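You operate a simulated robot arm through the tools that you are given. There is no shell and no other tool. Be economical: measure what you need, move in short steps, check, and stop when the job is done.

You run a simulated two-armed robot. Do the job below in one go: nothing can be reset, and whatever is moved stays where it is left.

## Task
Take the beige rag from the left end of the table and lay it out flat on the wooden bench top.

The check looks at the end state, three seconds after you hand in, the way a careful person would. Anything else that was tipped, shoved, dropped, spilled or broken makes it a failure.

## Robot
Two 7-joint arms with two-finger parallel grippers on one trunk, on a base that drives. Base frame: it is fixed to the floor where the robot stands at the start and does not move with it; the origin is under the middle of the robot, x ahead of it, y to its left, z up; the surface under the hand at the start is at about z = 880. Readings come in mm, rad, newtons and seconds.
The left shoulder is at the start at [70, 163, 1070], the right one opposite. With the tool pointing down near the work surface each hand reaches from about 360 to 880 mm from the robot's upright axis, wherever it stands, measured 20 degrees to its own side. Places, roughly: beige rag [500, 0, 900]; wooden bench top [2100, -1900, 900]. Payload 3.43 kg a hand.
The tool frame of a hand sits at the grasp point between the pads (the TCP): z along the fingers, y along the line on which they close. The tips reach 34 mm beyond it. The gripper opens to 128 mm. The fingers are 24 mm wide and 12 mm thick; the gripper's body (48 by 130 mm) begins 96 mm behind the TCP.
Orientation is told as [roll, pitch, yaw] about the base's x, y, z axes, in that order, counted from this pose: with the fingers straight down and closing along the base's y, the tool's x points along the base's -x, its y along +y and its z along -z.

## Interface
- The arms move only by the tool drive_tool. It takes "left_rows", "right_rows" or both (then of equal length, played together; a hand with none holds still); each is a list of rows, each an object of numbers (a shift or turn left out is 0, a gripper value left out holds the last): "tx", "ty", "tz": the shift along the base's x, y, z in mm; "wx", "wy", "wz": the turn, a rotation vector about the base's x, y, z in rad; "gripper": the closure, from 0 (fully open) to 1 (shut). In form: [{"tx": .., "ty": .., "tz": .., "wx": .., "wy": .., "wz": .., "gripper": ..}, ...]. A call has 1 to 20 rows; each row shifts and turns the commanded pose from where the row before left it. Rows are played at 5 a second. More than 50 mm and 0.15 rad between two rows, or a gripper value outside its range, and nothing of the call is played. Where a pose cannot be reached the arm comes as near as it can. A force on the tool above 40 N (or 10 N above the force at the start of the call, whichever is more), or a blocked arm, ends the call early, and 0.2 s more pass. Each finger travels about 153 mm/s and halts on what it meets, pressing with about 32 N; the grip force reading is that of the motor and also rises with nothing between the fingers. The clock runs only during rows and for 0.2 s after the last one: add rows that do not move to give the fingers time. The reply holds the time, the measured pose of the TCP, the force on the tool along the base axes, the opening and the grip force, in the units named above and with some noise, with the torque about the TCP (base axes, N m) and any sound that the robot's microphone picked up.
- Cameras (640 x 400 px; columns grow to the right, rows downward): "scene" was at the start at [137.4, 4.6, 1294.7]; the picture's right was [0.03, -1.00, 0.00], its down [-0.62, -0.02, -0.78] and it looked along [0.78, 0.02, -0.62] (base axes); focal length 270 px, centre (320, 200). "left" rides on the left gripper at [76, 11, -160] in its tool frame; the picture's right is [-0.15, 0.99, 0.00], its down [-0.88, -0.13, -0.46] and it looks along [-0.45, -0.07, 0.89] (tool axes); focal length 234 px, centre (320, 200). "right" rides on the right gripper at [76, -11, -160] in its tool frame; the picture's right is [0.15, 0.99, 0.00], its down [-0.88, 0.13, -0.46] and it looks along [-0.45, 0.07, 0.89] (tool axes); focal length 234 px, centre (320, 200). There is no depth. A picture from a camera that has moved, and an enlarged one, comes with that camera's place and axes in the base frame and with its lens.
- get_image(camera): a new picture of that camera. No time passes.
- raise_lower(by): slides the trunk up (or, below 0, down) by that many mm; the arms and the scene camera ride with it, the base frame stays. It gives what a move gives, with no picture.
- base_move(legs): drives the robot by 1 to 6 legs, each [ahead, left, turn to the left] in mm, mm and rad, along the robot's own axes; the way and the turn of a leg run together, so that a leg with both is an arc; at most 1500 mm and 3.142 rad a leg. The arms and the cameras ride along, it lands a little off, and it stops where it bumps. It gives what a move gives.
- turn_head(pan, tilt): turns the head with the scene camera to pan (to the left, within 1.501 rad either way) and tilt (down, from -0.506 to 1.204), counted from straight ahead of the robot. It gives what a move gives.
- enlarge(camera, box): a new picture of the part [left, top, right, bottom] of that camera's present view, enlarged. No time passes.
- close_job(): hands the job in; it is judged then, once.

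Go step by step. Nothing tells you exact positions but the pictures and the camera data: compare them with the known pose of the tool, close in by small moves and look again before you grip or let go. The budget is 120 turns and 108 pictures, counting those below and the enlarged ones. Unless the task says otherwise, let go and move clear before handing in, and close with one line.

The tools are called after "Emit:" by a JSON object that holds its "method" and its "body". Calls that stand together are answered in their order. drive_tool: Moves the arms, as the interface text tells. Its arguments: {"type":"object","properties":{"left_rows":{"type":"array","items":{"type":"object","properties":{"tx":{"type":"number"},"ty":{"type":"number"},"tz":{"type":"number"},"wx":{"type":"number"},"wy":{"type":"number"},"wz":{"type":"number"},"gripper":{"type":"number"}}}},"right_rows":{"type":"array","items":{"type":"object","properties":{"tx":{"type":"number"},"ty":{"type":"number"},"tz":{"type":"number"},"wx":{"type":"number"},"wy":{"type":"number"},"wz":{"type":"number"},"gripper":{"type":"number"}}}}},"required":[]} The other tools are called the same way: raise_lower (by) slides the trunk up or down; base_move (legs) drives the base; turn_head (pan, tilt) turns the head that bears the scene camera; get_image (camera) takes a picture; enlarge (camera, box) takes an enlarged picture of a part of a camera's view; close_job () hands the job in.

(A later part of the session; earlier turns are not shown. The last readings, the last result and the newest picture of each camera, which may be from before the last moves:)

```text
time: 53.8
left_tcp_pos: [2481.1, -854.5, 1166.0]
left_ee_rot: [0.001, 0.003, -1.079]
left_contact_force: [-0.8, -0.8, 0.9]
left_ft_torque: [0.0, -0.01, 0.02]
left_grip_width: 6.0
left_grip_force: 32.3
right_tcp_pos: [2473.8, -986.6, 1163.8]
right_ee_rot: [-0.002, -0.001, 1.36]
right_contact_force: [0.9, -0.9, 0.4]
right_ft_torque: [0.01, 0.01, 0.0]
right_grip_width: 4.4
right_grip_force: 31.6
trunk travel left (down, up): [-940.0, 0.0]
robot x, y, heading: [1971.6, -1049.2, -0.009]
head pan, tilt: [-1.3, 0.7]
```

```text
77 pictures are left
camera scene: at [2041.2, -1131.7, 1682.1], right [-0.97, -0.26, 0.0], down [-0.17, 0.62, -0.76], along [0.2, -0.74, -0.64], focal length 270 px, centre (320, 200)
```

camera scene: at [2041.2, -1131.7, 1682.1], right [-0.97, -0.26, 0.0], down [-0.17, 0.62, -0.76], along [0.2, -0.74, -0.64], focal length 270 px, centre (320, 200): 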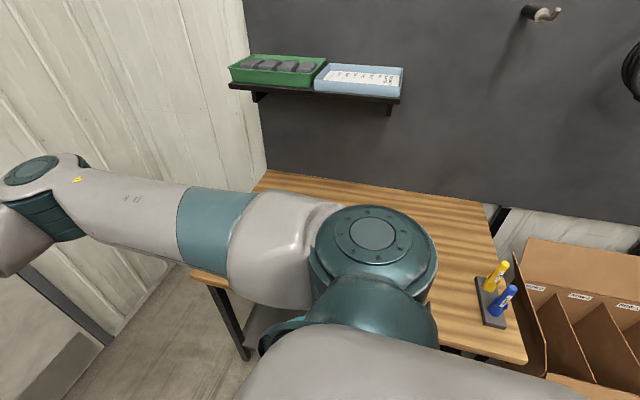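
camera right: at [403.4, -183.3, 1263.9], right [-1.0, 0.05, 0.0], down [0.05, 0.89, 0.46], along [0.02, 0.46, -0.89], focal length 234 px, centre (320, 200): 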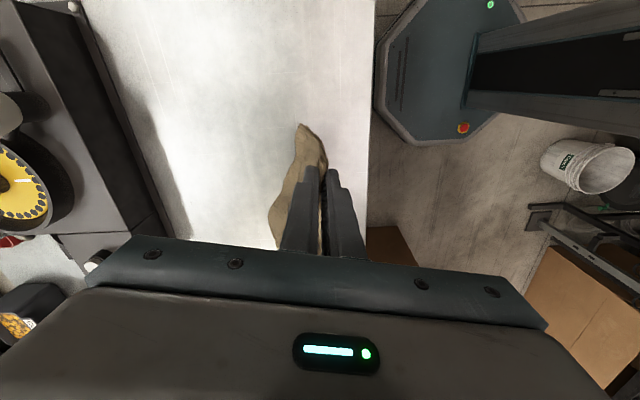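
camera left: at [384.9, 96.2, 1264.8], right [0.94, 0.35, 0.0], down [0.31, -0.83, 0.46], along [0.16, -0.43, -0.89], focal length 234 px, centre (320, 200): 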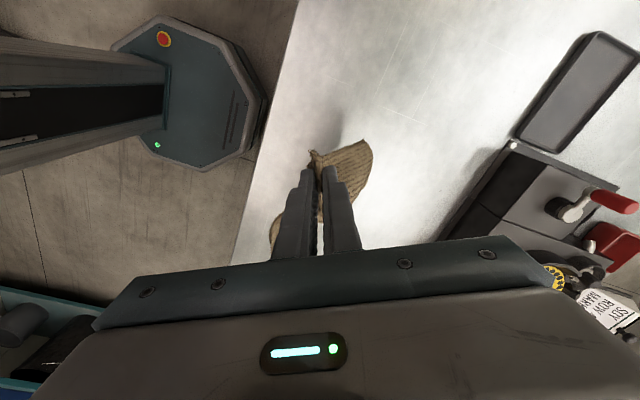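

The bench is better measured now: x≈1565–2600, y≈-1535 to -2200, with the stand near (1640, -1690). I'll move 110 forward to centre on it, then turn to face it.

Emit:
{"method": "base_move", "body": {"legs": [[110, 0, 0], [0, 0, -0.78], [0, 0, -0.78]]}}

Emit:
{"method": "turn_head", "body": {"pan": 0.0, "tilt": 0.75}}

Emit:
{"method": "get_image", "body": {"camera": "scene"}}

```text
time: 59.0
left_tcp_pos: [2296.4, -1557.0, 1165.9]
left_ee_rot: [-0.002, -0.001, -2.61]
left_contact_force: [-0.2, 0.2, -0.5]
left_ft_torque: [-0.04, -0.01, 0.1]
left_grip_width: 4.8
left_grip_force: 32.0
right_tcp_pos: [2163.0, -1554.9, 1164.4]
right_ee_rot: [-0.001, 0.001, -0.17]
right_contact_force: [-0.3, 0.7, -0.5]
right_ft_torque: [0.03, 0.04, 0.11]
right_grip_width: 4.2
right_grip_force: 31.8
trunk travel left (down, up): [-940.0, 0.0]
robot x, y, heading: [2081.5, -1048.6, -1.542]
head pan, tilt: [-1.3, 0.7]
```

```text
time: 60.5
left_tcp_pos: [2295.0, -1556.2, 1165.6]
left_ee_rot: [0.001, 0.001, -2.608]
left_contact_force: [0.4, -0.3, -0.4]
left_ft_torque: [0.0, 0.0, 0.07]
left_grip_width: 4.9
left_grip_force: 32.0
right_tcp_pos: [2163.6, -1555.6, 1163.5]
right_ee_rot: [0.0, -0.002, -0.172]
right_contact_force: [-0.7, -0.1, 0.6]
right_ft_torque: [-0.01, 0.04, 0.11]
right_grip_width: 4.1
right_grip_force: 31.7
trunk travel left (down, up): [-940.0, 0.0]
robot x, y, heading: [2077.8, -1052.7, -1.544]
head pan, tilt: [0.0, 0.75]
```

```text
76 pictures are left
camera scene: at [2083.2, -1183.7, 1677.8], right [-1.0, -0.03, 0.0], down [-0.02, 0.68, -0.73], along [0.02, -0.73, -0.68], focal length 270 px, centre (320, 200)
```

scene: 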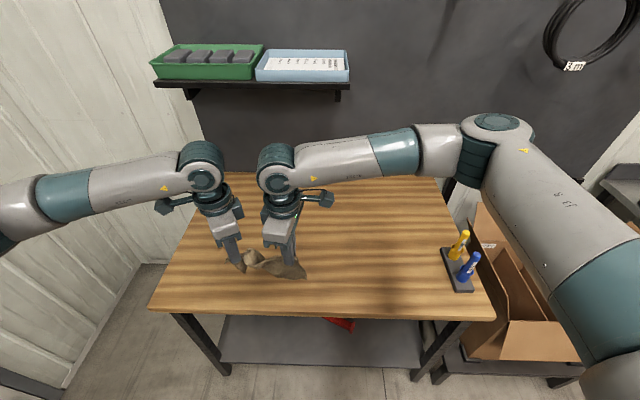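

I'm facing the bench, with its front edge at y≈-1538. Let me look closely at the way the rag hangs.

Emit:
{"method": "enlarge", "body": {"camera": "scene", "box": [180, 180, 340, 300]}}

Emit:
{"method": "get_image", "body": {"camera": "left"}}

Emit:
{"method": "get_image", "body": {"camera": "right"}}

```text
3.33 times, centred on (260, 240) of scene
camera zoom: at [2083.2, -1183.7, 1677.8], right [-1.0, -0.03, 0.0], down [-0.02, 0.68, -0.73], along [0.02, -0.73, -0.68], focal length 899 px, centre (520, 67)
```

zoom: 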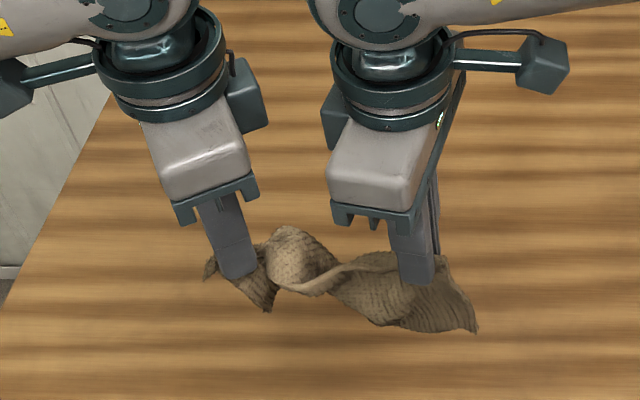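

```text
74 pictures are left
camera left: at [2366.0, -1528.8, 1324.7], right [0.38, -0.93, 0.0], down [-0.83, -0.33, 0.45], along [-0.42, -0.17, -0.89], focal length 234 px, centre (320, 200)
```

left: 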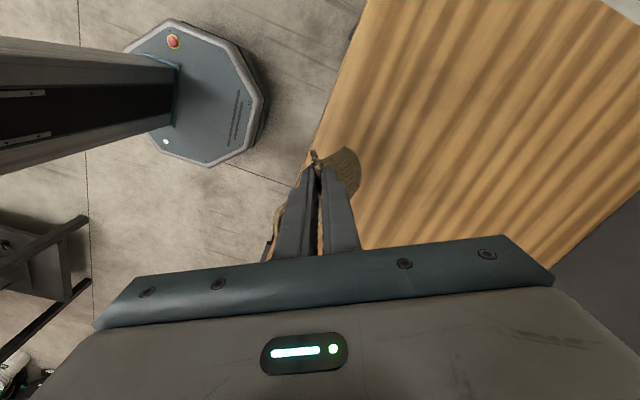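

```text
73 pictures are left
camera right: at [2087.3, -1553.5, 1323.8], right [0.02, 1.0, 0.0], down [0.89, -0.02, 0.46], along [0.46, -0.01, -0.89], focal length 234 px, centre (320, 200)
```

right: 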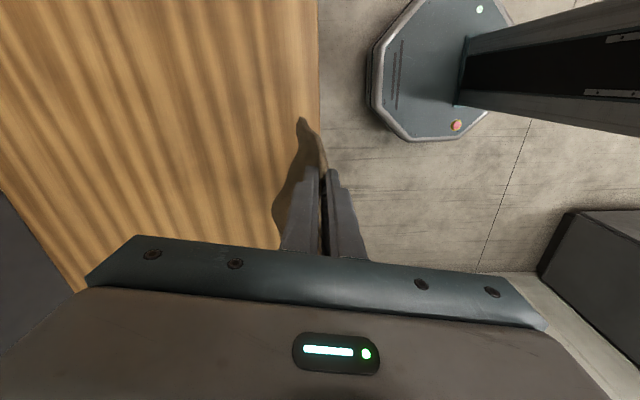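

The rag has slack and a twist between the hands. I'll drive in 110 mm over the bench and spread the hands slowly to draw the edge straight.

Emit:
{"method": "base_move", "body": {"legs": [[110, 0, -0.02]]}}

Emit:
{"method": "drive_tool", "body": {"right_rows": [{"tx": -5}, {"tx": -5}, {"tx": -5}, {}]}}

Emit:
{"method": "enlarge", "body": {"camera": "scene", "box": [180, 180, 340, 300]}}

```text
time: 61.7
left_tcp_pos: [2286.8, -1670.4, 1167.5]
left_ee_rot: [0.001, -0.002, -2.631]
left_contact_force: [0.5, -0.7, 0.6]
left_ft_torque: [-0.04, -0.04, 0.09]
left_grip_width: 5.0
left_grip_force: 32.5
right_tcp_pos: [2154.2, -1666.3, 1165.9]
right_ee_rot: [-0.002, 0.0, -0.191]
right_contact_force: [-0.4, 1.0, 0.9]
right_ft_torque: [-0.04, 0.04, 0.14]
right_grip_width: 4.1
right_grip_force: 31.9
trunk travel left (down, up): [-940.0, 0.0]
robot x, y, heading: [2083.3, -1164.4, -1.563]
head pan, tilt: [0.0, 0.75]
```

```text
time: 62.7
left_tcp_pos: [2285.1, -1672.8, 1164.2]
left_ee_rot: [-0.001, 0.0, -2.63]
left_contact_force: [-1.2, 0.1, -0.6]
left_ft_torque: [-0.01, -0.01, 0.09]
left_grip_width: 4.9
left_grip_force: 31.7
right_tcp_pos: [2139.8, -1667.5, 1163.7]
right_ee_rot: [-0.001, -0.001, -0.192]
right_contact_force: [0.0, 0.2, 0.1]
right_ft_torque: [0.0, -0.06, 0.07]
right_grip_width: 4.1
right_grip_force: 32.1
trunk travel left (down, up): [-940.0, 0.0]
robot x, y, heading: [2081.6, -1161.9, -1.559]
head pan, tilt: [0.0, 0.75]
```

```text
3.33 times, centred on (260, 240) of scene
camera zoom: at [2082.7, -1295.4, 1677.8], right [-1.0, -0.01, 0.0], down [0.0, 0.68, -0.73], along [0.0, -0.73, -0.68], focal length 899 px, centre (520, 67)
```

zoom: 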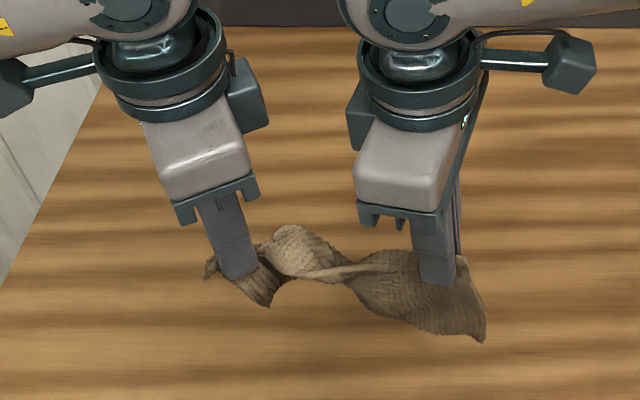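

Stretching is working. I'll move both hands together toward the robot's midline, which gives the left wrist room to turn square.

Emit:
{"method": "drive_tool", "body": {"left_rows": [{"tx": -25}, {"tx": -25}, {"tx": -25}, {"tx": -25}, {"tx": -25}, {}], "right_rows": [{"tx": -27}, {"tx": -27}, {"tx": -25}, {"tx": -25}, {"tx": -25}, {}]}}

Emit:
{"method": "drive_tool", "body": {"left_rows": [{"wz": -0.08}, {"wz": -0.08}, {"wz": -0.08}, {}]}}

Emit:
{"method": "get_image", "body": {"camera": "scene"}}

Emit:
{"method": "enlarge", "body": {"camera": "scene", "box": [240, 180, 400, 300]}}

```text
time: 64.1
left_tcp_pos: [2163.2, -1674.3, 1165.4]
left_ee_rot: [0.001, -0.002, -2.63]
left_contact_force: [-0.1, 0.9, 0.0]
left_ft_torque: [0.0, 0.02, 0.12]
left_grip_width: 4.9
left_grip_force: 32.1
right_tcp_pos: [2011.6, -1668.3, 1166.5]
right_ee_rot: [0.001, -0.001, -0.192]
right_contact_force: [0.1, 0.2, 0.1]
right_ft_torque: [-0.03, 0.02, 0.09]
right_grip_width: 4.3
right_grip_force: 31.8
trunk travel left (down, up): [-940.0, 0.0]
robot x, y, heading: [2081.6, -1165.6, -1.565]
head pan, tilt: [0.0, 0.75]
```

```text
time: 65.1
left_tcp_pos: [2161.3, -1674.7, 1165.5]
left_ee_rot: [0.0, 0.002, -2.871]
left_contact_force: [-0.6, -0.3, 0.3]
left_ft_torque: [0.04, -0.03, 0.11]
left_grip_width: 4.8
left_grip_force: 31.7
right_tcp_pos: [2009.9, -1669.9, 1165.1]
right_ee_rot: [-0.001, -0.002, -0.191]
right_contact_force: [0.0, -0.1, -0.4]
right_ft_torque: [0.01, 0.0, 0.11]
right_grip_width: 4.2
right_grip_force: 32.0
trunk travel left (down, up): [-940.0, 0.0]
robot x, y, heading: [2083.3, -1163.1, -1.566]
head pan, tilt: [0.0, 0.75]
```

```text
71 pictures are left
camera scene: at [2081.6, -1295.7, 1677.8], right [-1.0, -0.01, 0.0], down [0.0, 0.68, -0.73], along [0.01, -0.73, -0.68], focal length 270 px, centre (320, 200)
```

scene: 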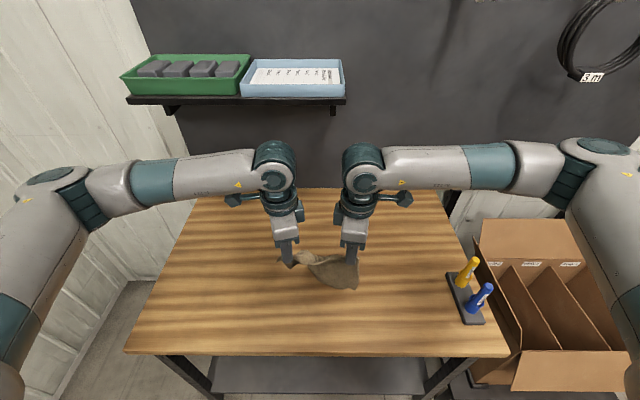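

```text
3.33 times, centred on (320, 240) of scene
camera zoom: at [2081.6, -1295.7, 1677.8], right [-1.0, -0.01, 0.0], down [0.0, 0.68, -0.73], along [0.01, -0.73, -0.68], focal length 899 px, centre (320, 67)
```

zoom: 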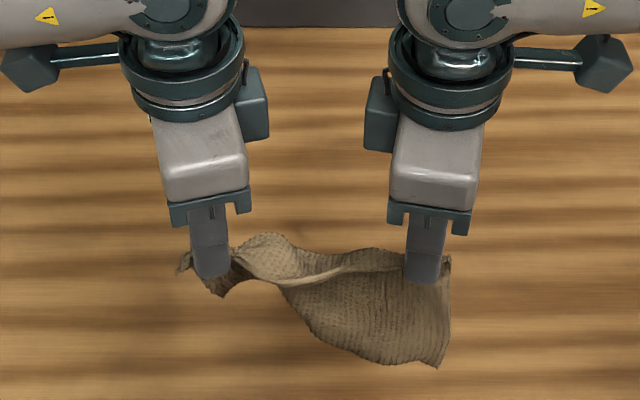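

The cloth now hangs much better. A touch more spread and yaw on the left, then I'll look again.

Emit:
{"method": "drive_tool", "body": {"left_rows": [{"wz": -0.08, "tx": 3}, {"wz": -0.08, "tx": 3}, {"tx": 3}, {}]}}

Emit:
{"method": "enlarge", "body": {"camera": "scene", "box": [240, 180, 400, 300]}}

Emit:
{"method": "get_image", "body": {"camera": "left"}}

```text
time: 66.1
left_tcp_pos: [2187.9, -1650.3, 1168.8]
left_ee_rot: [0.009, 0.0, -3.018]
left_contact_force: [-14.8, -3.2, 0.0]
left_ft_torque: [-0.1, 0.5, 0.09]
left_grip_width: 4.9
left_grip_force: 31.9
left hand out of reach, approached as far as the arm can: row 2, 3
right_tcp_pos: [2012.8, -1670.8, 1165.2]
right_ee_rot: [0.002, -0.004, -0.192]
right_contact_force: [16.3, 2.3, -0.2]
right_ft_torque: [0.09, -0.44, 0.1]
right_grip_width: 4.5
right_grip_force: 32.1
trunk travel left (down, up): [-940.0, 0.0]
robot x, y, heading: [2077.6, -1166.0, -1.564]
head pan, tilt: [0.0, 0.75]
```

```text
3.33 times, centred on (320, 240) of scene
camera zoom: at [2081.9, -1297.5, 1677.6], right [-1.0, -0.01, 0.0], down [0.0, 0.68, -0.73], along [0.01, -0.73, -0.68], focal length 899 px, centre (320, 67)
```

zoom: 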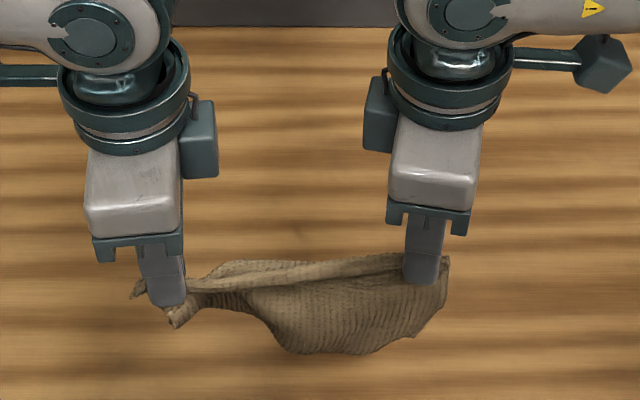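

```text
68 pictures are left
camera left: at [2265.1, -1650.3, 1327.7], right [-0.02, -1.0, 0.01], down [-0.89, 0.03, 0.45], along [-0.45, 0.0, -0.89], focal length 234 px, centre (320, 200)
```

left: 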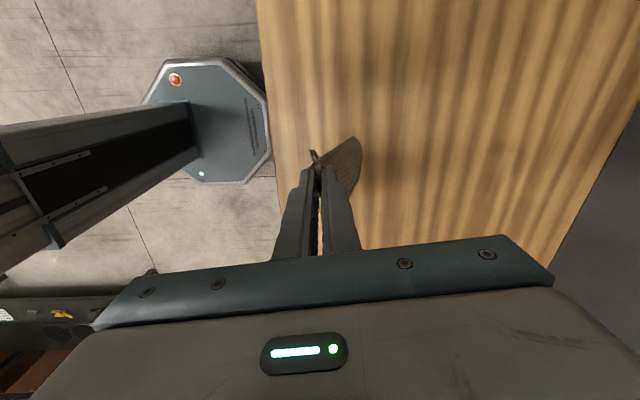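

That hit the wrist limit but pulled the edge taut at about 175 mm spacing (15 N). I'll ease the tension and line the hands up level.

Emit:
{"method": "drive_tool", "body": {"left_rows": [{"wz": 0.1}, {"tx": -6, "ty": -10, "tz": -1}, {"tx": -6, "ty": -9, "tz": -1}, {}]}}

Emit:
{"method": "enlarge", "body": {"camera": "scene", "box": [240, 180, 400, 300]}}

```text
time: 67.1
left_tcp_pos: [2176.8, -1667.7, 1167.1]
left_ee_rot: [-0.001, 0.002, -2.93]
left_contact_force: [-1.0, -1.0, 0.0]
left_ft_torque: [0.01, 0.0, -0.07]
left_grip_width: 5.3
left_grip_force: 32.6
right_tcp_pos: [2010.8, -1668.5, 1165.6]
right_ee_rot: [-0.002, 0.001, -0.194]
right_contact_force: [0.9, 1.0, -0.6]
right_ft_torque: [0.01, -0.02, 0.07]
right_grip_width: 4.5
right_grip_force: 31.9
trunk travel left (down, up): [-940.0, 0.0]
robot x, y, heading: [2084.4, -1166.5, -1.561]
head pan, tilt: [0.0, 0.75]
```

```text
3.33 times, centred on (320, 240) of scene
camera zoom: at [2083.0, -1294.9, 1677.9], right [-1.0, -0.01, 0.0], down [-0.01, 0.68, -0.73], along [0.0, -0.73, -0.68], focal length 899 px, centre (320, 67)
```

zoom: 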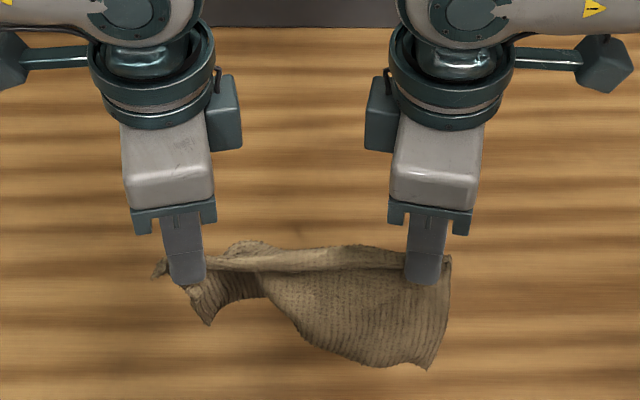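

Good: the edge is straight and hanging. I'll drive 60 mm further in and lower until the bottom hem nears the bench.

Emit:
{"method": "base_move", "body": {"legs": [[60, 0, 0]]}}

Emit:
{"method": "drive_tool", "body": {"left_rows": [{"tz": -20}, {"tz": -20}, {"tz": -20}, {"tz": -20}, {"tz": -20}, {}], "right_rows": [{"tz": -20}, {"tz": -20}, {"tz": -20}, {"tz": -20}, {"tz": -19}, {}]}}

Emit:
{"method": "get_image", "body": {"camera": "scene"}}

Emit:
{"method": "get_image", "body": {"camera": "right"}}

Emit:
{"method": "get_image", "body": {"camera": "left"}}

```text
time: 68.1
left_tcp_pos: [2178.8, -1715.7, 1172.3]
left_ee_rot: [0.007, -0.001, -2.931]
left_contact_force: [-1.0, 0.3, -0.1]
left_ft_torque: [-0.09, 0.0, -0.06]
left_grip_width: 5.1
left_grip_force: 32.2
right_tcp_pos: [2012.4, -1717.8, 1169.6]
right_ee_rot: [-0.007, -0.004, -0.191]
right_contact_force: [0.9, 0.7, -0.1]
right_ft_torque: [-0.05, -0.01, 0.03]
right_grip_width: 4.0
right_grip_force: 31.8
trunk travel left (down, up): [-940.0, 0.0]
robot x, y, heading: [2079.6, -1218.0, -1.567]
head pan, tilt: [0.0, 0.75]
```

```text
time: 69.5
left_tcp_pos: [2177.0, -1726.1, 1067.1]
left_ee_rot: [-0.001, 0.001, -2.929]
left_contact_force: [-0.6, -0.7, 0.4]
left_ft_torque: [0.03, 0.0, -0.02]
left_grip_width: 4.9
left_grip_force: 32.3
right_tcp_pos: [2013.0, -1725.9, 1067.6]
right_ee_rot: [0.0, -0.001, -0.189]
right_contact_force: [0.0, 0.8, -0.4]
right_ft_torque: [0.01, 0.02, 0.01]
right_grip_width: 4.2
right_grip_force: 31.7
trunk travel left (down, up): [-940.0, 0.0]
robot x, y, heading: [2083.6, -1222.2, -1.562]
head pan, tilt: [0.0, 0.75]
```

```text
66 pictures are left
camera scene: at [2083.1, -1352.7, 1677.8], right [-1.0, -0.01, 0.0], down [-0.01, 0.68, -0.73], along [0.01, -0.73, -0.68], focal length 270 px, centre (320, 200)
```

scene: 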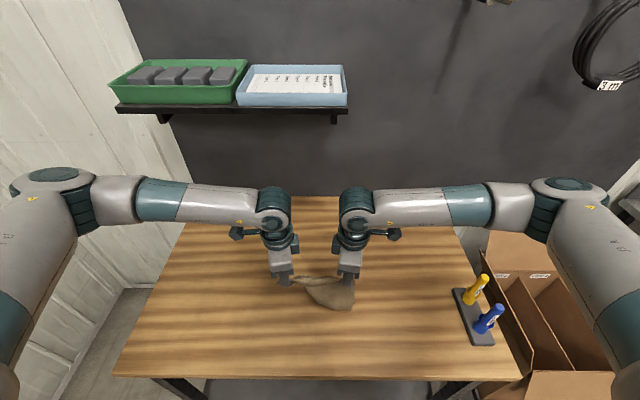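

```text
65 pictures are left
camera right: at [1937.2, -1722.4, 1227.4], right [0.04, 1.0, 0.0], down [0.89, -0.04, 0.46], along [0.46, -0.02, -0.89], focal length 234 px, centre (320, 200)
```

right: 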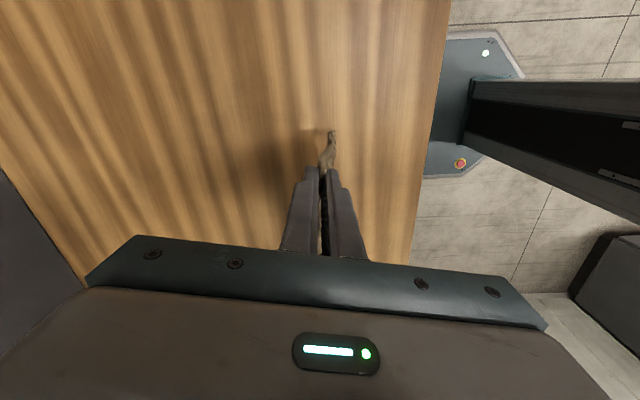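

```text
64 pictures are left
camera left: at [2253.5, -1721.4, 1226.1], right [0.07, -1.0, 0.0], down [-0.89, -0.06, 0.46], along [-0.45, -0.03, -0.89], focal length 234 px, centre (320, 200)
```

left: 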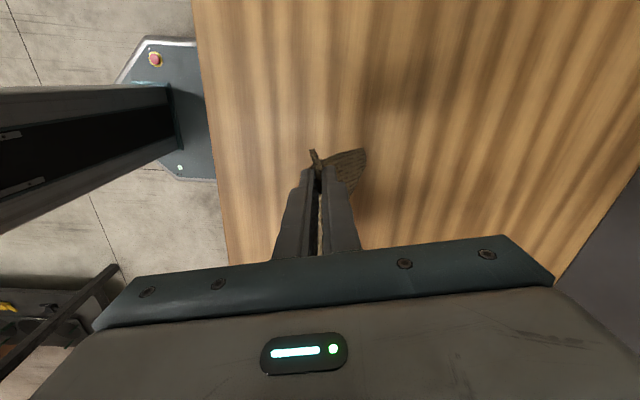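

The hem is just above the bench. I'll move both hands further in while reach allows, to gain room for the draw-back.

Emit:
{"method": "drive_tool", "body": {"left_rows": [{"ty": -12, "tz": 5}, {"ty": -12}, {"ty": -12}, {}], "right_rows": [{"ty": -12, "tz": 5}, {"ty": -12}, {"ty": -12}, {}]}}

```text
time: 70.5
left_tcp_pos: [2177.6, -1747.8, 1074.9]
left_ee_rot: [0.0, 0.0, -2.929]
left_contact_force: [0.7, 0.3, -0.3]
left_ft_torque: [0.0, -0.02, -0.01]
left_grip_width: 4.9
left_grip_force: 31.6
left hand out of reach, approached as far as the arm can: row 3
right_tcp_pos: [2013.3, -1750.0, 1071.3]
right_ee_rot: [0.001, -0.001, -0.193]
right_contact_force: [-0.2, 0.5, -0.4]
right_ft_torque: [-0.01, -0.03, 0.05]
right_grip_width: 4.1
right_grip_force: 32.2
right hand out of reach, approached as far as the arm can: row 3
trunk travel left (down, up): [-940.0, 0.0]
robot x, y, heading: [2079.7, -1217.4, -1.56]
head pan, tilt: [0.0, 0.75]
```

Now lower a little while starting to draw back toward me, and check how the hem behaves.

Emit:
{"method": "drive_tool", "body": {"left_rows": [{"tz": -10, "ty": 4}, {"tz": -10, "ty": 6}, {"tz": -10, "ty": 8}, {"tz": -10, "ty": 10}, {}], "right_rows": [{"tz": -8, "ty": 6}, {"tz": -10, "ty": 6}, {"tz": -10, "ty": 8}, {"tz": -10, "ty": 10}, {}]}}

Emit:
{"method": "enlarge", "body": {"camera": "scene", "box": [240, 200, 400, 320]}}

Emit:
{"method": "get_image", "body": {"camera": "right"}}

Emit:
{"method": "get_image", "body": {"camera": "left"}}

```text
time: 71.7
left_tcp_pos: [2178.0, -1720.6, 1034.5]
left_ee_rot: [0.001, 0.0, -2.931]
left_contact_force: [0.7, 0.2, 0.1]
left_ft_torque: [0.02, -0.03, -0.06]
left_grip_width: 5.0
left_grip_force: 32.4
right_tcp_pos: [2012.8, -1719.0, 1035.6]
right_ee_rot: [0.0, -0.002, -0.189]
right_contact_force: [0.2, 0.2, -0.5]
right_ft_torque: [0.02, -0.02, 0.07]
right_grip_width: 4.1
right_grip_force: 32.3
trunk travel left (down, up): [-940.0, 0.0]
robot x, y, heading: [2082.3, -1223.1, -1.562]
head pan, tilt: [0.0, 0.75]
```

```text
3.33 times, centred on (320, 260) of scene
camera zoom: at [2082.9, -1352.4, 1677.8], right [-1.0, -0.01, 0.0], down [-0.01, 0.68, -0.73], along [0.01, -0.73, -0.68], focal length 899 px, centre (320, 0)
```

zoom: 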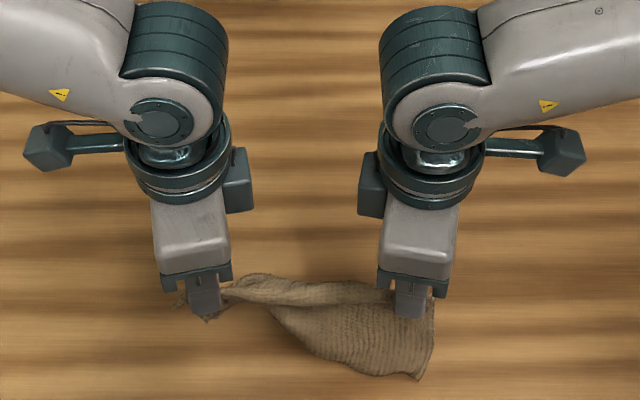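

```text
62 pictures are left
camera right: at [1936.9, -1715.4, 1195.2], right [0.04, 1.0, 0.0], down [0.89, -0.04, 0.46], along [0.46, -0.02, -0.89], focal length 234 px, centre (320, 200)
```

right: 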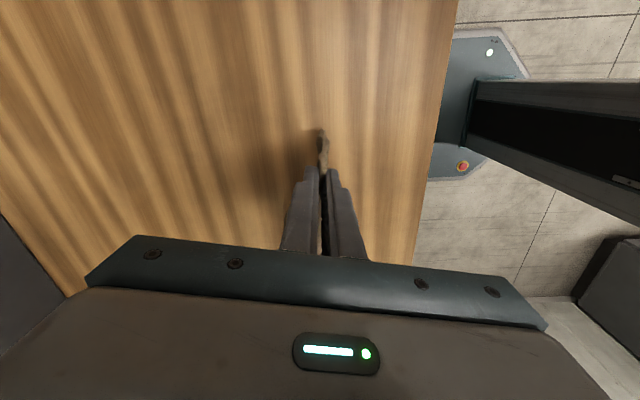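

```text
61 pictures are left
camera left: at [2254.6, -1717.7, 1193.3], right [0.06, -1.0, 0.0], down [-0.89, -0.06, 0.46], along [-0.45, -0.03, -0.89], focal length 234 px, centre (320, 200)
```

left: 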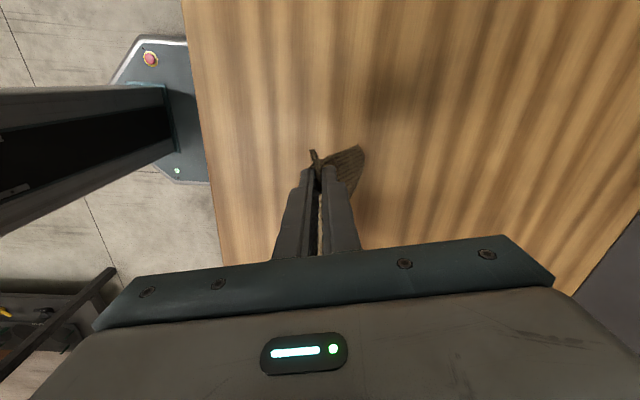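

The hem on the right side curls slightly toward me, so I'll tilt both hands to swing the hem away from the robot before laying it down.

Emit:
{"method": "drive_tool", "body": {"left_rows": [{"wx": -0.1, "tz": 5}, {"wx": -0.1, "tz": 5}, {"wx": -0.1}, {"wx": -0.1}, {"wx": -0.1}, {}], "right_rows": [{"wx": -0.1, "tz": 5}, {"wx": -0.1, "tz": 5}, {"wx": -0.1}, {"wx": -0.1}, {"wx": -0.1}, {}]}}

Emit:
{"method": "enlarge", "body": {"camera": "scene", "box": [240, 200, 400, 320]}}

Emit:
{"method": "get_image", "body": {"camera": "right"}}

```text
time: 73.1
left_tcp_pos: [2178.8, -1720.2, 1044.1]
left_ee_rot: [0.49, -0.101, -2.956]
left_contact_force: [-1.7, -0.6, 0.4]
left_ft_torque: [0.13, -0.01, 0.01]
left_grip_width: 4.8
left_grip_force: 32.4
right_tcp_pos: [2012.0, -1719.9, 1044.3]
right_ee_rot: [-0.496, -0.092, -0.167]
right_contact_force: [-0.1, 0.7, 0.3]
right_ft_torque: [0.07, -0.01, -0.01]
right_grip_width: 4.1
right_grip_force: 32.5
trunk travel left (down, up): [-940.0, 0.0]
robot x, y, heading: [2083.0, -1221.0, -1.568]
head pan, tilt: [0.0, 0.75]
```

```text
3.33 times, centred on (320, 260) of scene
camera zoom: at [2082.9, -1352.9, 1677.8], right [-1.0, -0.01, 0.0], down [-0.01, 0.68, -0.73], along [0.01, -0.73, -0.68], focal length 899 px, centre (320, 0)
```

zoom: 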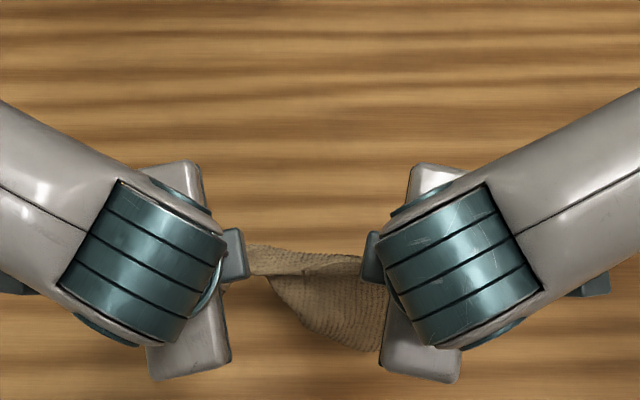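

```text
59 pictures are left
camera right: at [1935.8, -1640.9, 1182.7], right [0.04, 0.88, -0.48], down [0.89, 0.19, 0.42], along [0.46, -0.45, -0.77], focal length 234 px, centre (320, 200)
```

right: 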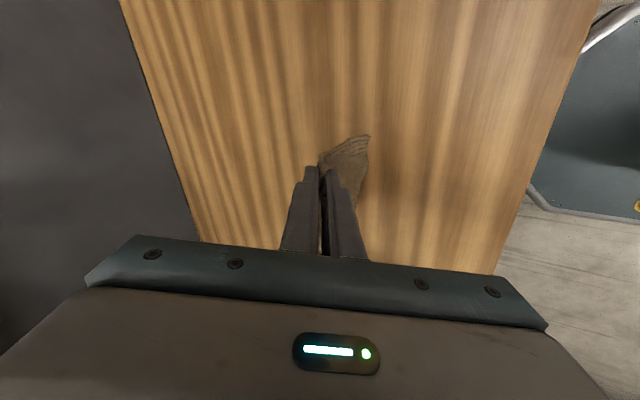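

The hem is now right under the hands. Lowering and drawing back in small steps.

Emit:
{"method": "drive_tool", "body": {"left_rows": [{"tz": -10, "ty": -5}, {"tz": -10, "ty": -5}, {"tz": -10}, {"tz": -5, "ty": 10}, {"ty": 12, "tz": -5}, {"ty": 12, "tz": -5}, {}], "right_rows": [{"tz": -10, "ty": -5}, {"tz": -10, "ty": -5}, {"tz": -10}, {"tz": -5, "ty": 10}, {"ty": 12, "tz": -5}, {"ty": 12, "tz": -5}, {}]}}

Emit:
{"method": "enlarge", "body": {"camera": "scene", "box": [240, 200, 400, 320]}}

Emit:
{"method": "get_image", "body": {"camera": "right"}}

Emit:
{"method": "get_image", "body": {"camera": "left"}}

```text
time: 74.7
left_tcp_pos: [2178.8, -1696.4, 1000.6]
left_ee_rot: [0.491, -0.101, -2.955]
left_contact_force: [-0.6, -0.2, -0.7]
left_ft_torque: [0.09, 0.02, 0.03]
left_grip_width: 4.8
left_grip_force: 32.2
right_tcp_pos: [2013.6, -1696.4, 998.9]
right_ee_rot: [-0.491, -0.093, -0.167]
right_contact_force: [-0.3, -0.5, -0.4]
right_ft_torque: [0.07, -0.01, 0.04]
right_grip_width: 4.5
right_grip_force: 32.0
trunk travel left (down, up): [-940.0, 0.0]
robot x, y, heading: [2080.4, -1220.9, -1.561]
head pan, tilt: [0.0, 0.75]
```

```text
3.33 times, centred on (320, 260) of scene
camera zoom: at [2083.0, -1352.5, 1677.8], right [-1.0, -0.01, 0.0], down [-0.01, 0.68, -0.73], along [0.01, -0.73, -0.68], focal length 899 px, centre (320, 0)
```

zoom: 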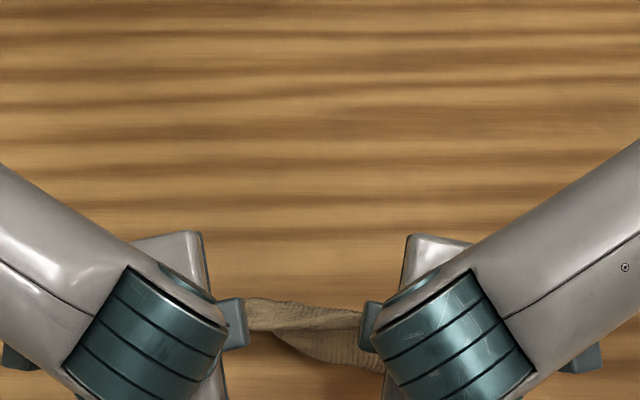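

```text
57 pictures are left
camera right: at [1936.6, -1616.7, 1137.0], right [0.04, 0.88, -0.48], down [0.89, 0.18, 0.42], along [0.46, -0.44, -0.77], focal length 234 px, centre (320, 200)
```

right: 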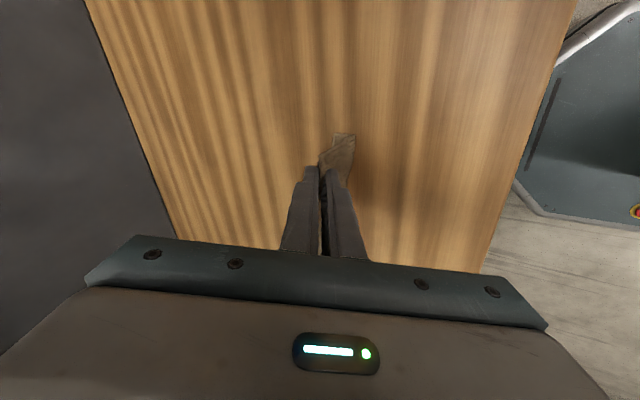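

```text
56 pictures are left
camera left: at [2254.7, -1615.7, 1137.1], right [0.06, -0.88, 0.48], down [-0.89, 0.17, 0.43], along [-0.45, -0.45, -0.77], focal length 234 px, centre (320, 200)
```

left: 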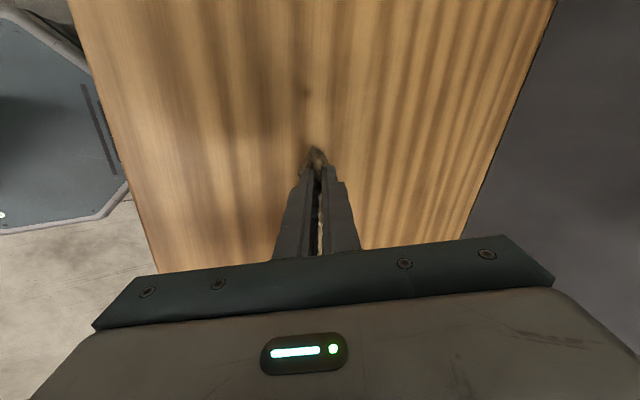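

Continuing the draw-back: 70 mm toward me while sinking 36 mm.

Emit:
{"method": "drive_tool", "body": {"left_rows": [{"tz": -4, "ty": 12}, {"tz": -5, "ty": 12}, {"tz": -6, "ty": 12}, {"tz": -7, "ty": 12}, {"ty": 12, "tz": -7}, {}], "right_rows": [{"tz": -4, "ty": 12}, {"tz": -5, "ty": 12}, {"tz": -6, "ty": 12}, {"tz": -7, "ty": 12}, {"ty": 12, "tz": -7}, {}]}}

Emit:
{"method": "turn_head", "body": {"pan": 0.0, "tilt": 1.0}}

Emit:
{"method": "get_image", "body": {"camera": "scene"}}

Emit:
{"method": "get_image", "body": {"camera": "right"}}

Emit:
{"method": "get_image", "body": {"camera": "left"}}

```text
time: 76.1
left_tcp_pos: [2177.0, -1636.3, 970.3]
left_ee_rot: [0.491, -0.099, -2.956]
left_contact_force: [0.0, 1.5, -0.9]
left_ft_torque: [0.08, 0.0, -0.04]
left_grip_width: 4.4
left_grip_force: 32.1
right_tcp_pos: [2014.4, -1633.2, 970.6]
right_ee_rot: [-0.494, -0.092, -0.169]
right_contact_force: [0.0, -0.2, -0.5]
right_ft_torque: [0.09, -0.03, 0.02]
right_grip_width: 3.7
right_grip_force: 32.5
trunk travel left (down, up): [-940.0, 0.0]
robot x, y, heading: [2077.4, -1220.3, -1.561]
head pan, tilt: [0.0, 0.75]
```

```text
time: 76.8
left_tcp_pos: [2178.5, -1636.8, 970.5]
left_ee_rot: [0.492, -0.099, -2.954]
left_contact_force: [0.7, 0.0, 0.3]
left_ft_torque: [0.09, 0.01, -0.04]
left_grip_width: 4.9
left_grip_force: 32.1
right_tcp_pos: [2014.0, -1633.1, 970.7]
right_ee_rot: [-0.492, -0.092, -0.168]
right_contact_force: [-0.1, -0.3, 0.2]
right_ft_torque: [0.12, -0.01, 0.0]
right_grip_width: 4.0
right_grip_force: 32.4
trunk travel left (down, up): [-940.0, 0.0]
robot x, y, heading: [2078.6, -1221.6, -1.562]
head pan, tilt: [0.0, 1.0]
```

```text
55 pictures are left
camera scene: at [2082.9, -1339.2, 1658.7], right [-1.0, -0.01, 0.0], down [-0.01, 0.84, -0.54], along [0.0, -0.54, -0.84], focal length 270 px, centre (320, 200)
```

scene: 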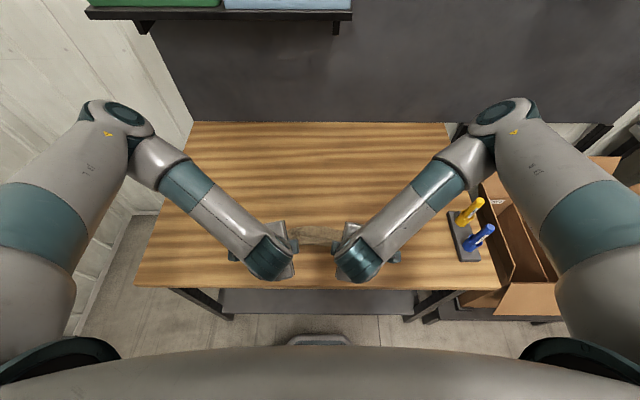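

```text
54 pictures are left
camera right: at [1937.6, -1553.9, 1109.6], right [0.04, 0.88, -0.48], down [0.89, 0.18, 0.42], along [0.46, -0.44, -0.77], focal length 234 px, centre (320, 200)
```

right: 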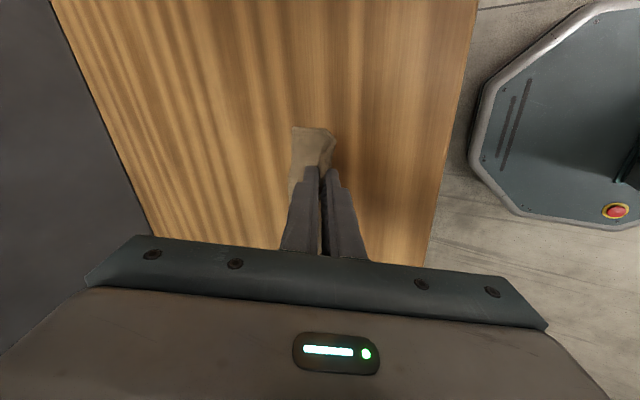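

```text
53 pictures are left
camera left: at [2254.7, -1555.9, 1106.7], right [0.06, -0.88, 0.48], down [-0.89, 0.17, 0.43], along [-0.45, -0.45, -0.77], focal length 234 px, centre (320, 200)
```

left: 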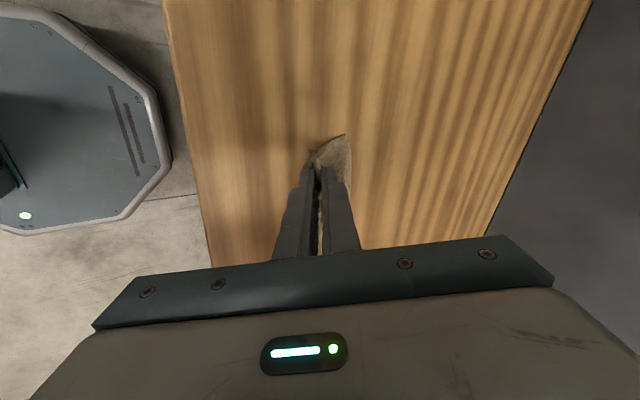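

The hem is now trailing away from me on both sides, as wanted. Zooming in.

Emit:
{"method": "enlarge", "body": {"camera": "scene", "box": [260, 190, 380, 280]}}

```text
4.44 times, centred on (320, 235) of scene
camera zoom: at [2082.9, -1339.2, 1658.7], right [-1.0, -0.01, 0.0], down [-0.01, 0.84, -0.54], along [0.0, -0.54, -0.84], focal length 1199 px, centre (320, 44)
```

zoom: 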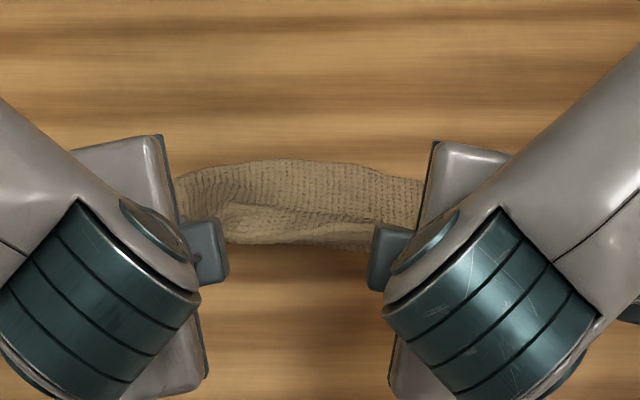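

The cloth is trailing well, hem at y≈-1730. Finishing the draw-back and lowering toward contact.

Emit:
{"method": "drive_tool", "body": {"left_rows": [{"tz": -7, "ty": 9}, {"tz": -7, "ty": 8}, {"tz": -6, "ty": 8}, {"tz": -4, "ty": 4}, {}], "right_rows": [{"tz": -7, "ty": 8}, {"tz": -7, "ty": 8}, {"tz": -6, "ty": 7}, {"tz": -4, "ty": 3}, {}]}}

Emit:
{"method": "enlarge", "body": {"camera": "scene", "box": [260, 190, 380, 280]}}

Emit:
{"method": "get_image", "body": {"camera": "right"}}

```text
time: 78.0
left_tcp_pos: [2177.5, -1608.7, 945.0]
left_ee_rot: [0.49, -0.098, -2.954]
left_contact_force: [0.2, -0.2, -0.6]
left_ft_torque: [0.11, 0.03, -0.02]
left_grip_width: 4.8
left_grip_force: 32.4
right_tcp_pos: [2011.9, -1608.8, 946.7]
right_ee_rot: [-0.493, -0.092, -0.168]
right_contact_force: [-0.1, 0.1, 0.2]
right_ft_torque: [0.09, -0.03, 0.0]
right_grip_width: 4.0
right_grip_force: 31.4
trunk travel left (down, up): [-940.0, 0.0]
robot x, y, heading: [2085.5, -1222.4, -1.562]
head pan, tilt: [0.0, 1.0]
```

```text
4.44 times, centred on (320, 235) of scene
camera zoom: at [2082.8, -1339.2, 1658.7], right [-1.0, -0.01, 0.0], down [-0.01, 0.84, -0.54], along [0.0, -0.54, -0.84], focal length 1199 px, centre (320, 44)
```

zoom: 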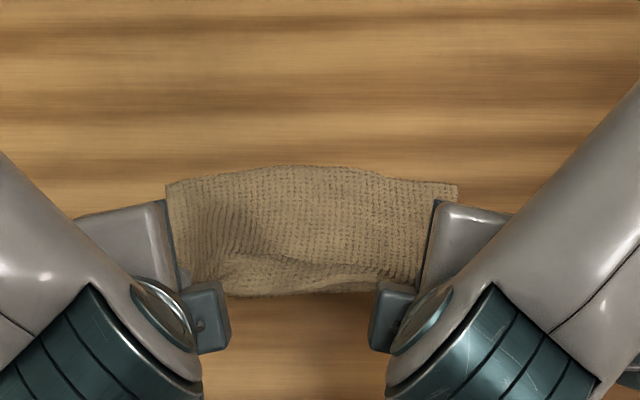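

```text
50 pictures are left
camera right: at [1936.1, -1530.2, 1086.4], right [0.04, 0.88, -0.48], down [0.89, 0.19, 0.42], along [0.46, -0.44, -0.77], focal length 234 px, centre (320, 200)
```

right: 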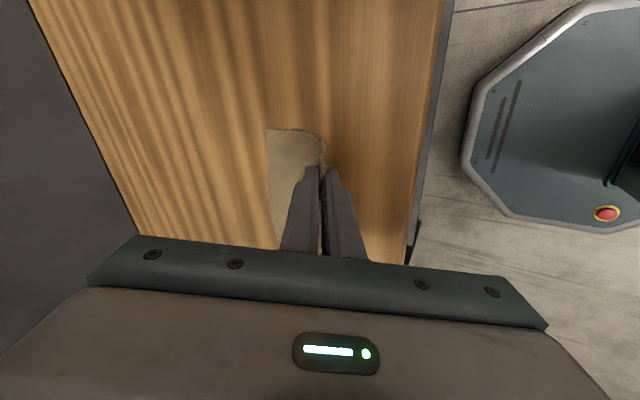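

It is laying out nicely. A little more pull and down to contact.

Emit:
{"method": "drive_tool", "body": {"left_rows": [{"tz": -4, "ty": 6}, {"tz": -4, "ty": 6}, {"tz": -3, "ty": 5}, {}], "right_rows": [{"tz": -4, "ty": 6}, {"tz": -4, "ty": 6}, {"tz": -4, "ty": 5}, {}]}}

```text
time: 79.0
left_tcp_pos: [2177.8, -1591.8, 933.5]
left_ee_rot: [0.49, -0.099, -2.952]
left_contact_force: [-0.7, -0.3, 0.1]
left_ft_torque: [0.09, 0.05, 0.0]
left_grip_width: 4.8
left_grip_force: 32.2
right_tcp_pos: [2010.7, -1592.5, 934.6]
right_ee_rot: [-0.493, -0.09, -0.168]
right_contact_force: [0.8, 0.1, -0.6]
right_ft_torque: [0.09, -0.03, -0.01]
right_grip_width: 4.1
right_grip_force: 31.7
trunk travel left (down, up): [-940.0, 0.0]
robot x, y, heading: [2083.0, -1219.1, -1.559]
head pan, tilt: [0.0, 1.0]
```

Emit:
{"method": "drive_tool", "body": {"left_rows": [{"tz": -3, "ty": 1}, {"tz": -3, "ty": 1}, {"tz": -3}, {"tz": -2}, {}], "right_rows": [{"tz": -3, "ty": 1}, {"tz": -3, "ty": 1}, {"tz": -3}, {"tz": -3}, {}]}}

Emit:
{"method": "enlarge", "body": {"camera": "scene", "box": [260, 190, 380, 280]}}

Emit:
{"method": "get_image", "body": {"camera": "right"}}

```text
time: 80.2
left_tcp_pos: [2176.6, -1587.2, 922.1]
left_ee_rot: [0.491, -0.103, -2.955]
left_contact_force: [-0.4, -0.2, 0.1]
left_ft_torque: [0.05, 0.01, -0.02]
left_grip_width: 4.6
left_grip_force: 32.0
right_tcp_pos: [2012.1, -1590.6, 922.1]
right_ee_rot: [-0.491, -0.094, -0.168]
right_contact_force: [-0.4, 0.9, 0.1]
right_ft_torque: [0.06, -0.05, 0.04]
right_grip_width: 4.1
right_grip_force: 32.1
trunk travel left (down, up): [-940.0, 0.0]
robot x, y, heading: [2085.8, -1221.9, -1.56]
head pan, tilt: [0.0, 1.0]
```

```text
4.44 times, centred on (320, 235) of scene
camera zoom: at [2082.9, -1339.1, 1658.7], right [-1.0, -0.01, 0.0], down [-0.01, 0.84, -0.54], along [0.0, -0.54, -0.84], focal length 1199 px, centre (320, 44)
```

zoom: 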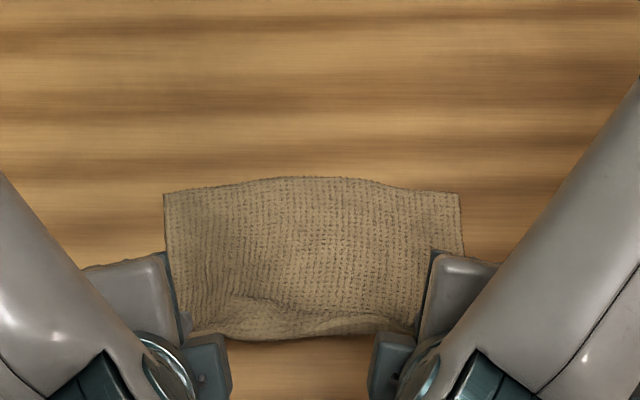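

```text
48 pictures are left
camera right: at [1936.0, -1511.7, 1060.9], right [0.04, 0.88, -0.48], down [0.89, 0.18, 0.42], along [0.46, -0.44, -0.77], focal length 234 px, centre (320, 200)
```

right: 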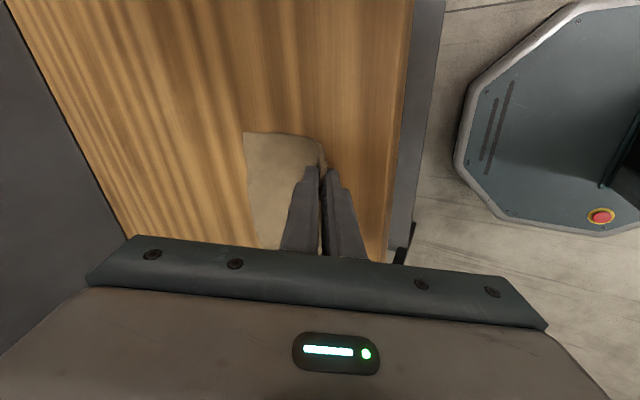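

Nearly flat. Continuing down in small steps to touch.

Emit:
{"method": "drive_tool", "body": {"left_rows": [{"tz": -2}, {"tz": -2}, {"tz": -2}, {"tz": -2}, {}], "right_rows": [{"tz": -2}, {"tz": -2}, {"tz": -2}, {"tz": -2}, {}]}}

```text
time: 81.5
left_tcp_pos: [2177.4, -1588.8, 915.3]
left_ee_rot: [0.491, -0.099, -2.956]
left_contact_force: [-0.1, -0.3, -0.2]
left_ft_torque: [0.1, 0.02, -0.01]
left_grip_width: 5.0
left_grip_force: 32.4
right_tcp_pos: [2012.0, -1590.5, 914.5]
right_ee_rot: [-0.491, -0.093, -0.168]
right_contact_force: [-0.6, 0.2, -0.4]
right_ft_torque: [0.06, 0.02, 0.05]
right_grip_width: 4.3
right_grip_force: 32.0
trunk travel left (down, up): [-940.0, 0.0]
robot x, y, heading: [2078.1, -1221.1, -1.561]
head pan, tilt: [0.0, 1.0]
```

Emit:
{"method": "drive_tool", "body": {"left_rows": [{"tz": -2}, {"tz": -2}, {"tz": -2}, {"tz": -2}, {}], "right_rows": [{"tz": -2}, {"tz": -2}, {"tz": -2}, {"tz": -2}, {}]}}

Emit:
{"method": "get_image", "body": {"camera": "right"}}

Emit:
{"method": "get_image", "body": {"camera": "scene"}}

```text
time: 82.7
left_tcp_pos: [2178.2, -1587.5, 908.8]
left_ee_rot: [0.49, -0.099, -2.955]
left_contact_force: [-0.8, 0.5, 0.5]
left_ft_torque: [0.12, 0.02, -0.05]
left_grip_width: 4.8
left_grip_force: 31.7
right_tcp_pos: [2013.2, -1589.4, 906.4]
right_ee_rot: [-0.493, -0.093, -0.169]
right_contact_force: [-0.5, -0.9, 0.5]
right_ft_torque: [0.08, -0.02, 0.04]
right_grip_width: 4.5
right_grip_force: 32.2
trunk travel left (down, up): [-940.0, 0.0]
robot x, y, heading: [2080.6, -1222.5, -1.565]
head pan, tilt: [0.0, 1.0]
```

```text
47 pictures are left
camera right: at [1937.4, -1510.7, 1044.7], right [0.04, 0.88, -0.48], down [0.89, 0.18, 0.42], along [0.46, -0.44, -0.77], focal length 234 px, centre (320, 200)
```

right: 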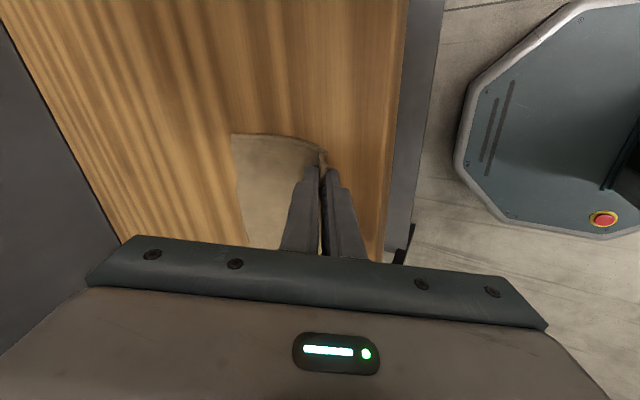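

```text
46 pictures are left
camera scene: at [2082.8, -1339.1, 1658.7], right [-1.0, -0.01, 0.0], down [-0.01, 0.84, -0.54], along [0.0, -0.54, -0.84], focal length 270 px, centre (320, 200)
```

scene: 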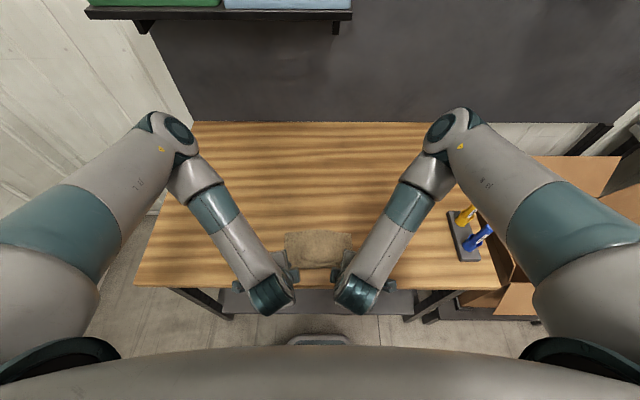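

Emit:
{"method": "drive_tool", "body": {"left_rows": [{"tz": -3}, {"tz": -2}, {"tz": -2}, {"tz": -2}, {"tz": -2}, {}], "right_rows": [{"tz": -2}, {"tz": -2}, {"tz": -2}, {"tz": -2}, {"tz": -1}, {}]}}

Emit:
{"method": "enlarge", "body": {"camera": "right", "box": [220, 110, 400, 260]}}

```text
time: 84.0
left_tcp_pos: [2178.4, -1587.4, 897.0]
left_ee_rot: [0.489, -0.1, -2.954]
left_contact_force: [0.8, 0.0, 1.4]
left_ft_torque: [0.09, -0.02, -0.03]
left_grip_width: 4.7
left_grip_force: 32.0
right_tcp_pos: [2013.1, -1589.8, 896.8]
right_ee_rot: [-0.491, -0.092, -0.168]
right_contact_force: [-0.4, 0.3, 4.2]
right_ft_torque: [0.0, -0.04, 0.01]
right_grip_width: 4.1
right_grip_force: 32.1
trunk travel left (down, up): [-940.0, 0.0]
robot x, y, heading: [2079.0, -1220.7, -1.566]
head pan, tilt: [0.0, 1.0]
```

```text
2.67 times, centred on (310, 185) of right
camera zoom: at [1936.6, -1511.0, 1036.4], right [0.04, 0.88, -0.48], down [0.89, 0.19, 0.42], along [0.46, -0.44, -0.77], focal length 624 px, centre (347, 240)
```

zoom: 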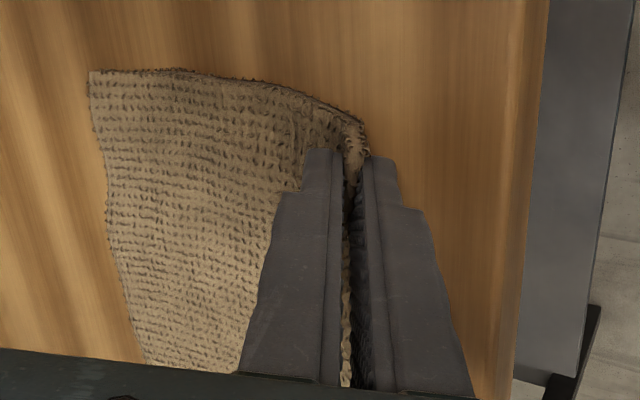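

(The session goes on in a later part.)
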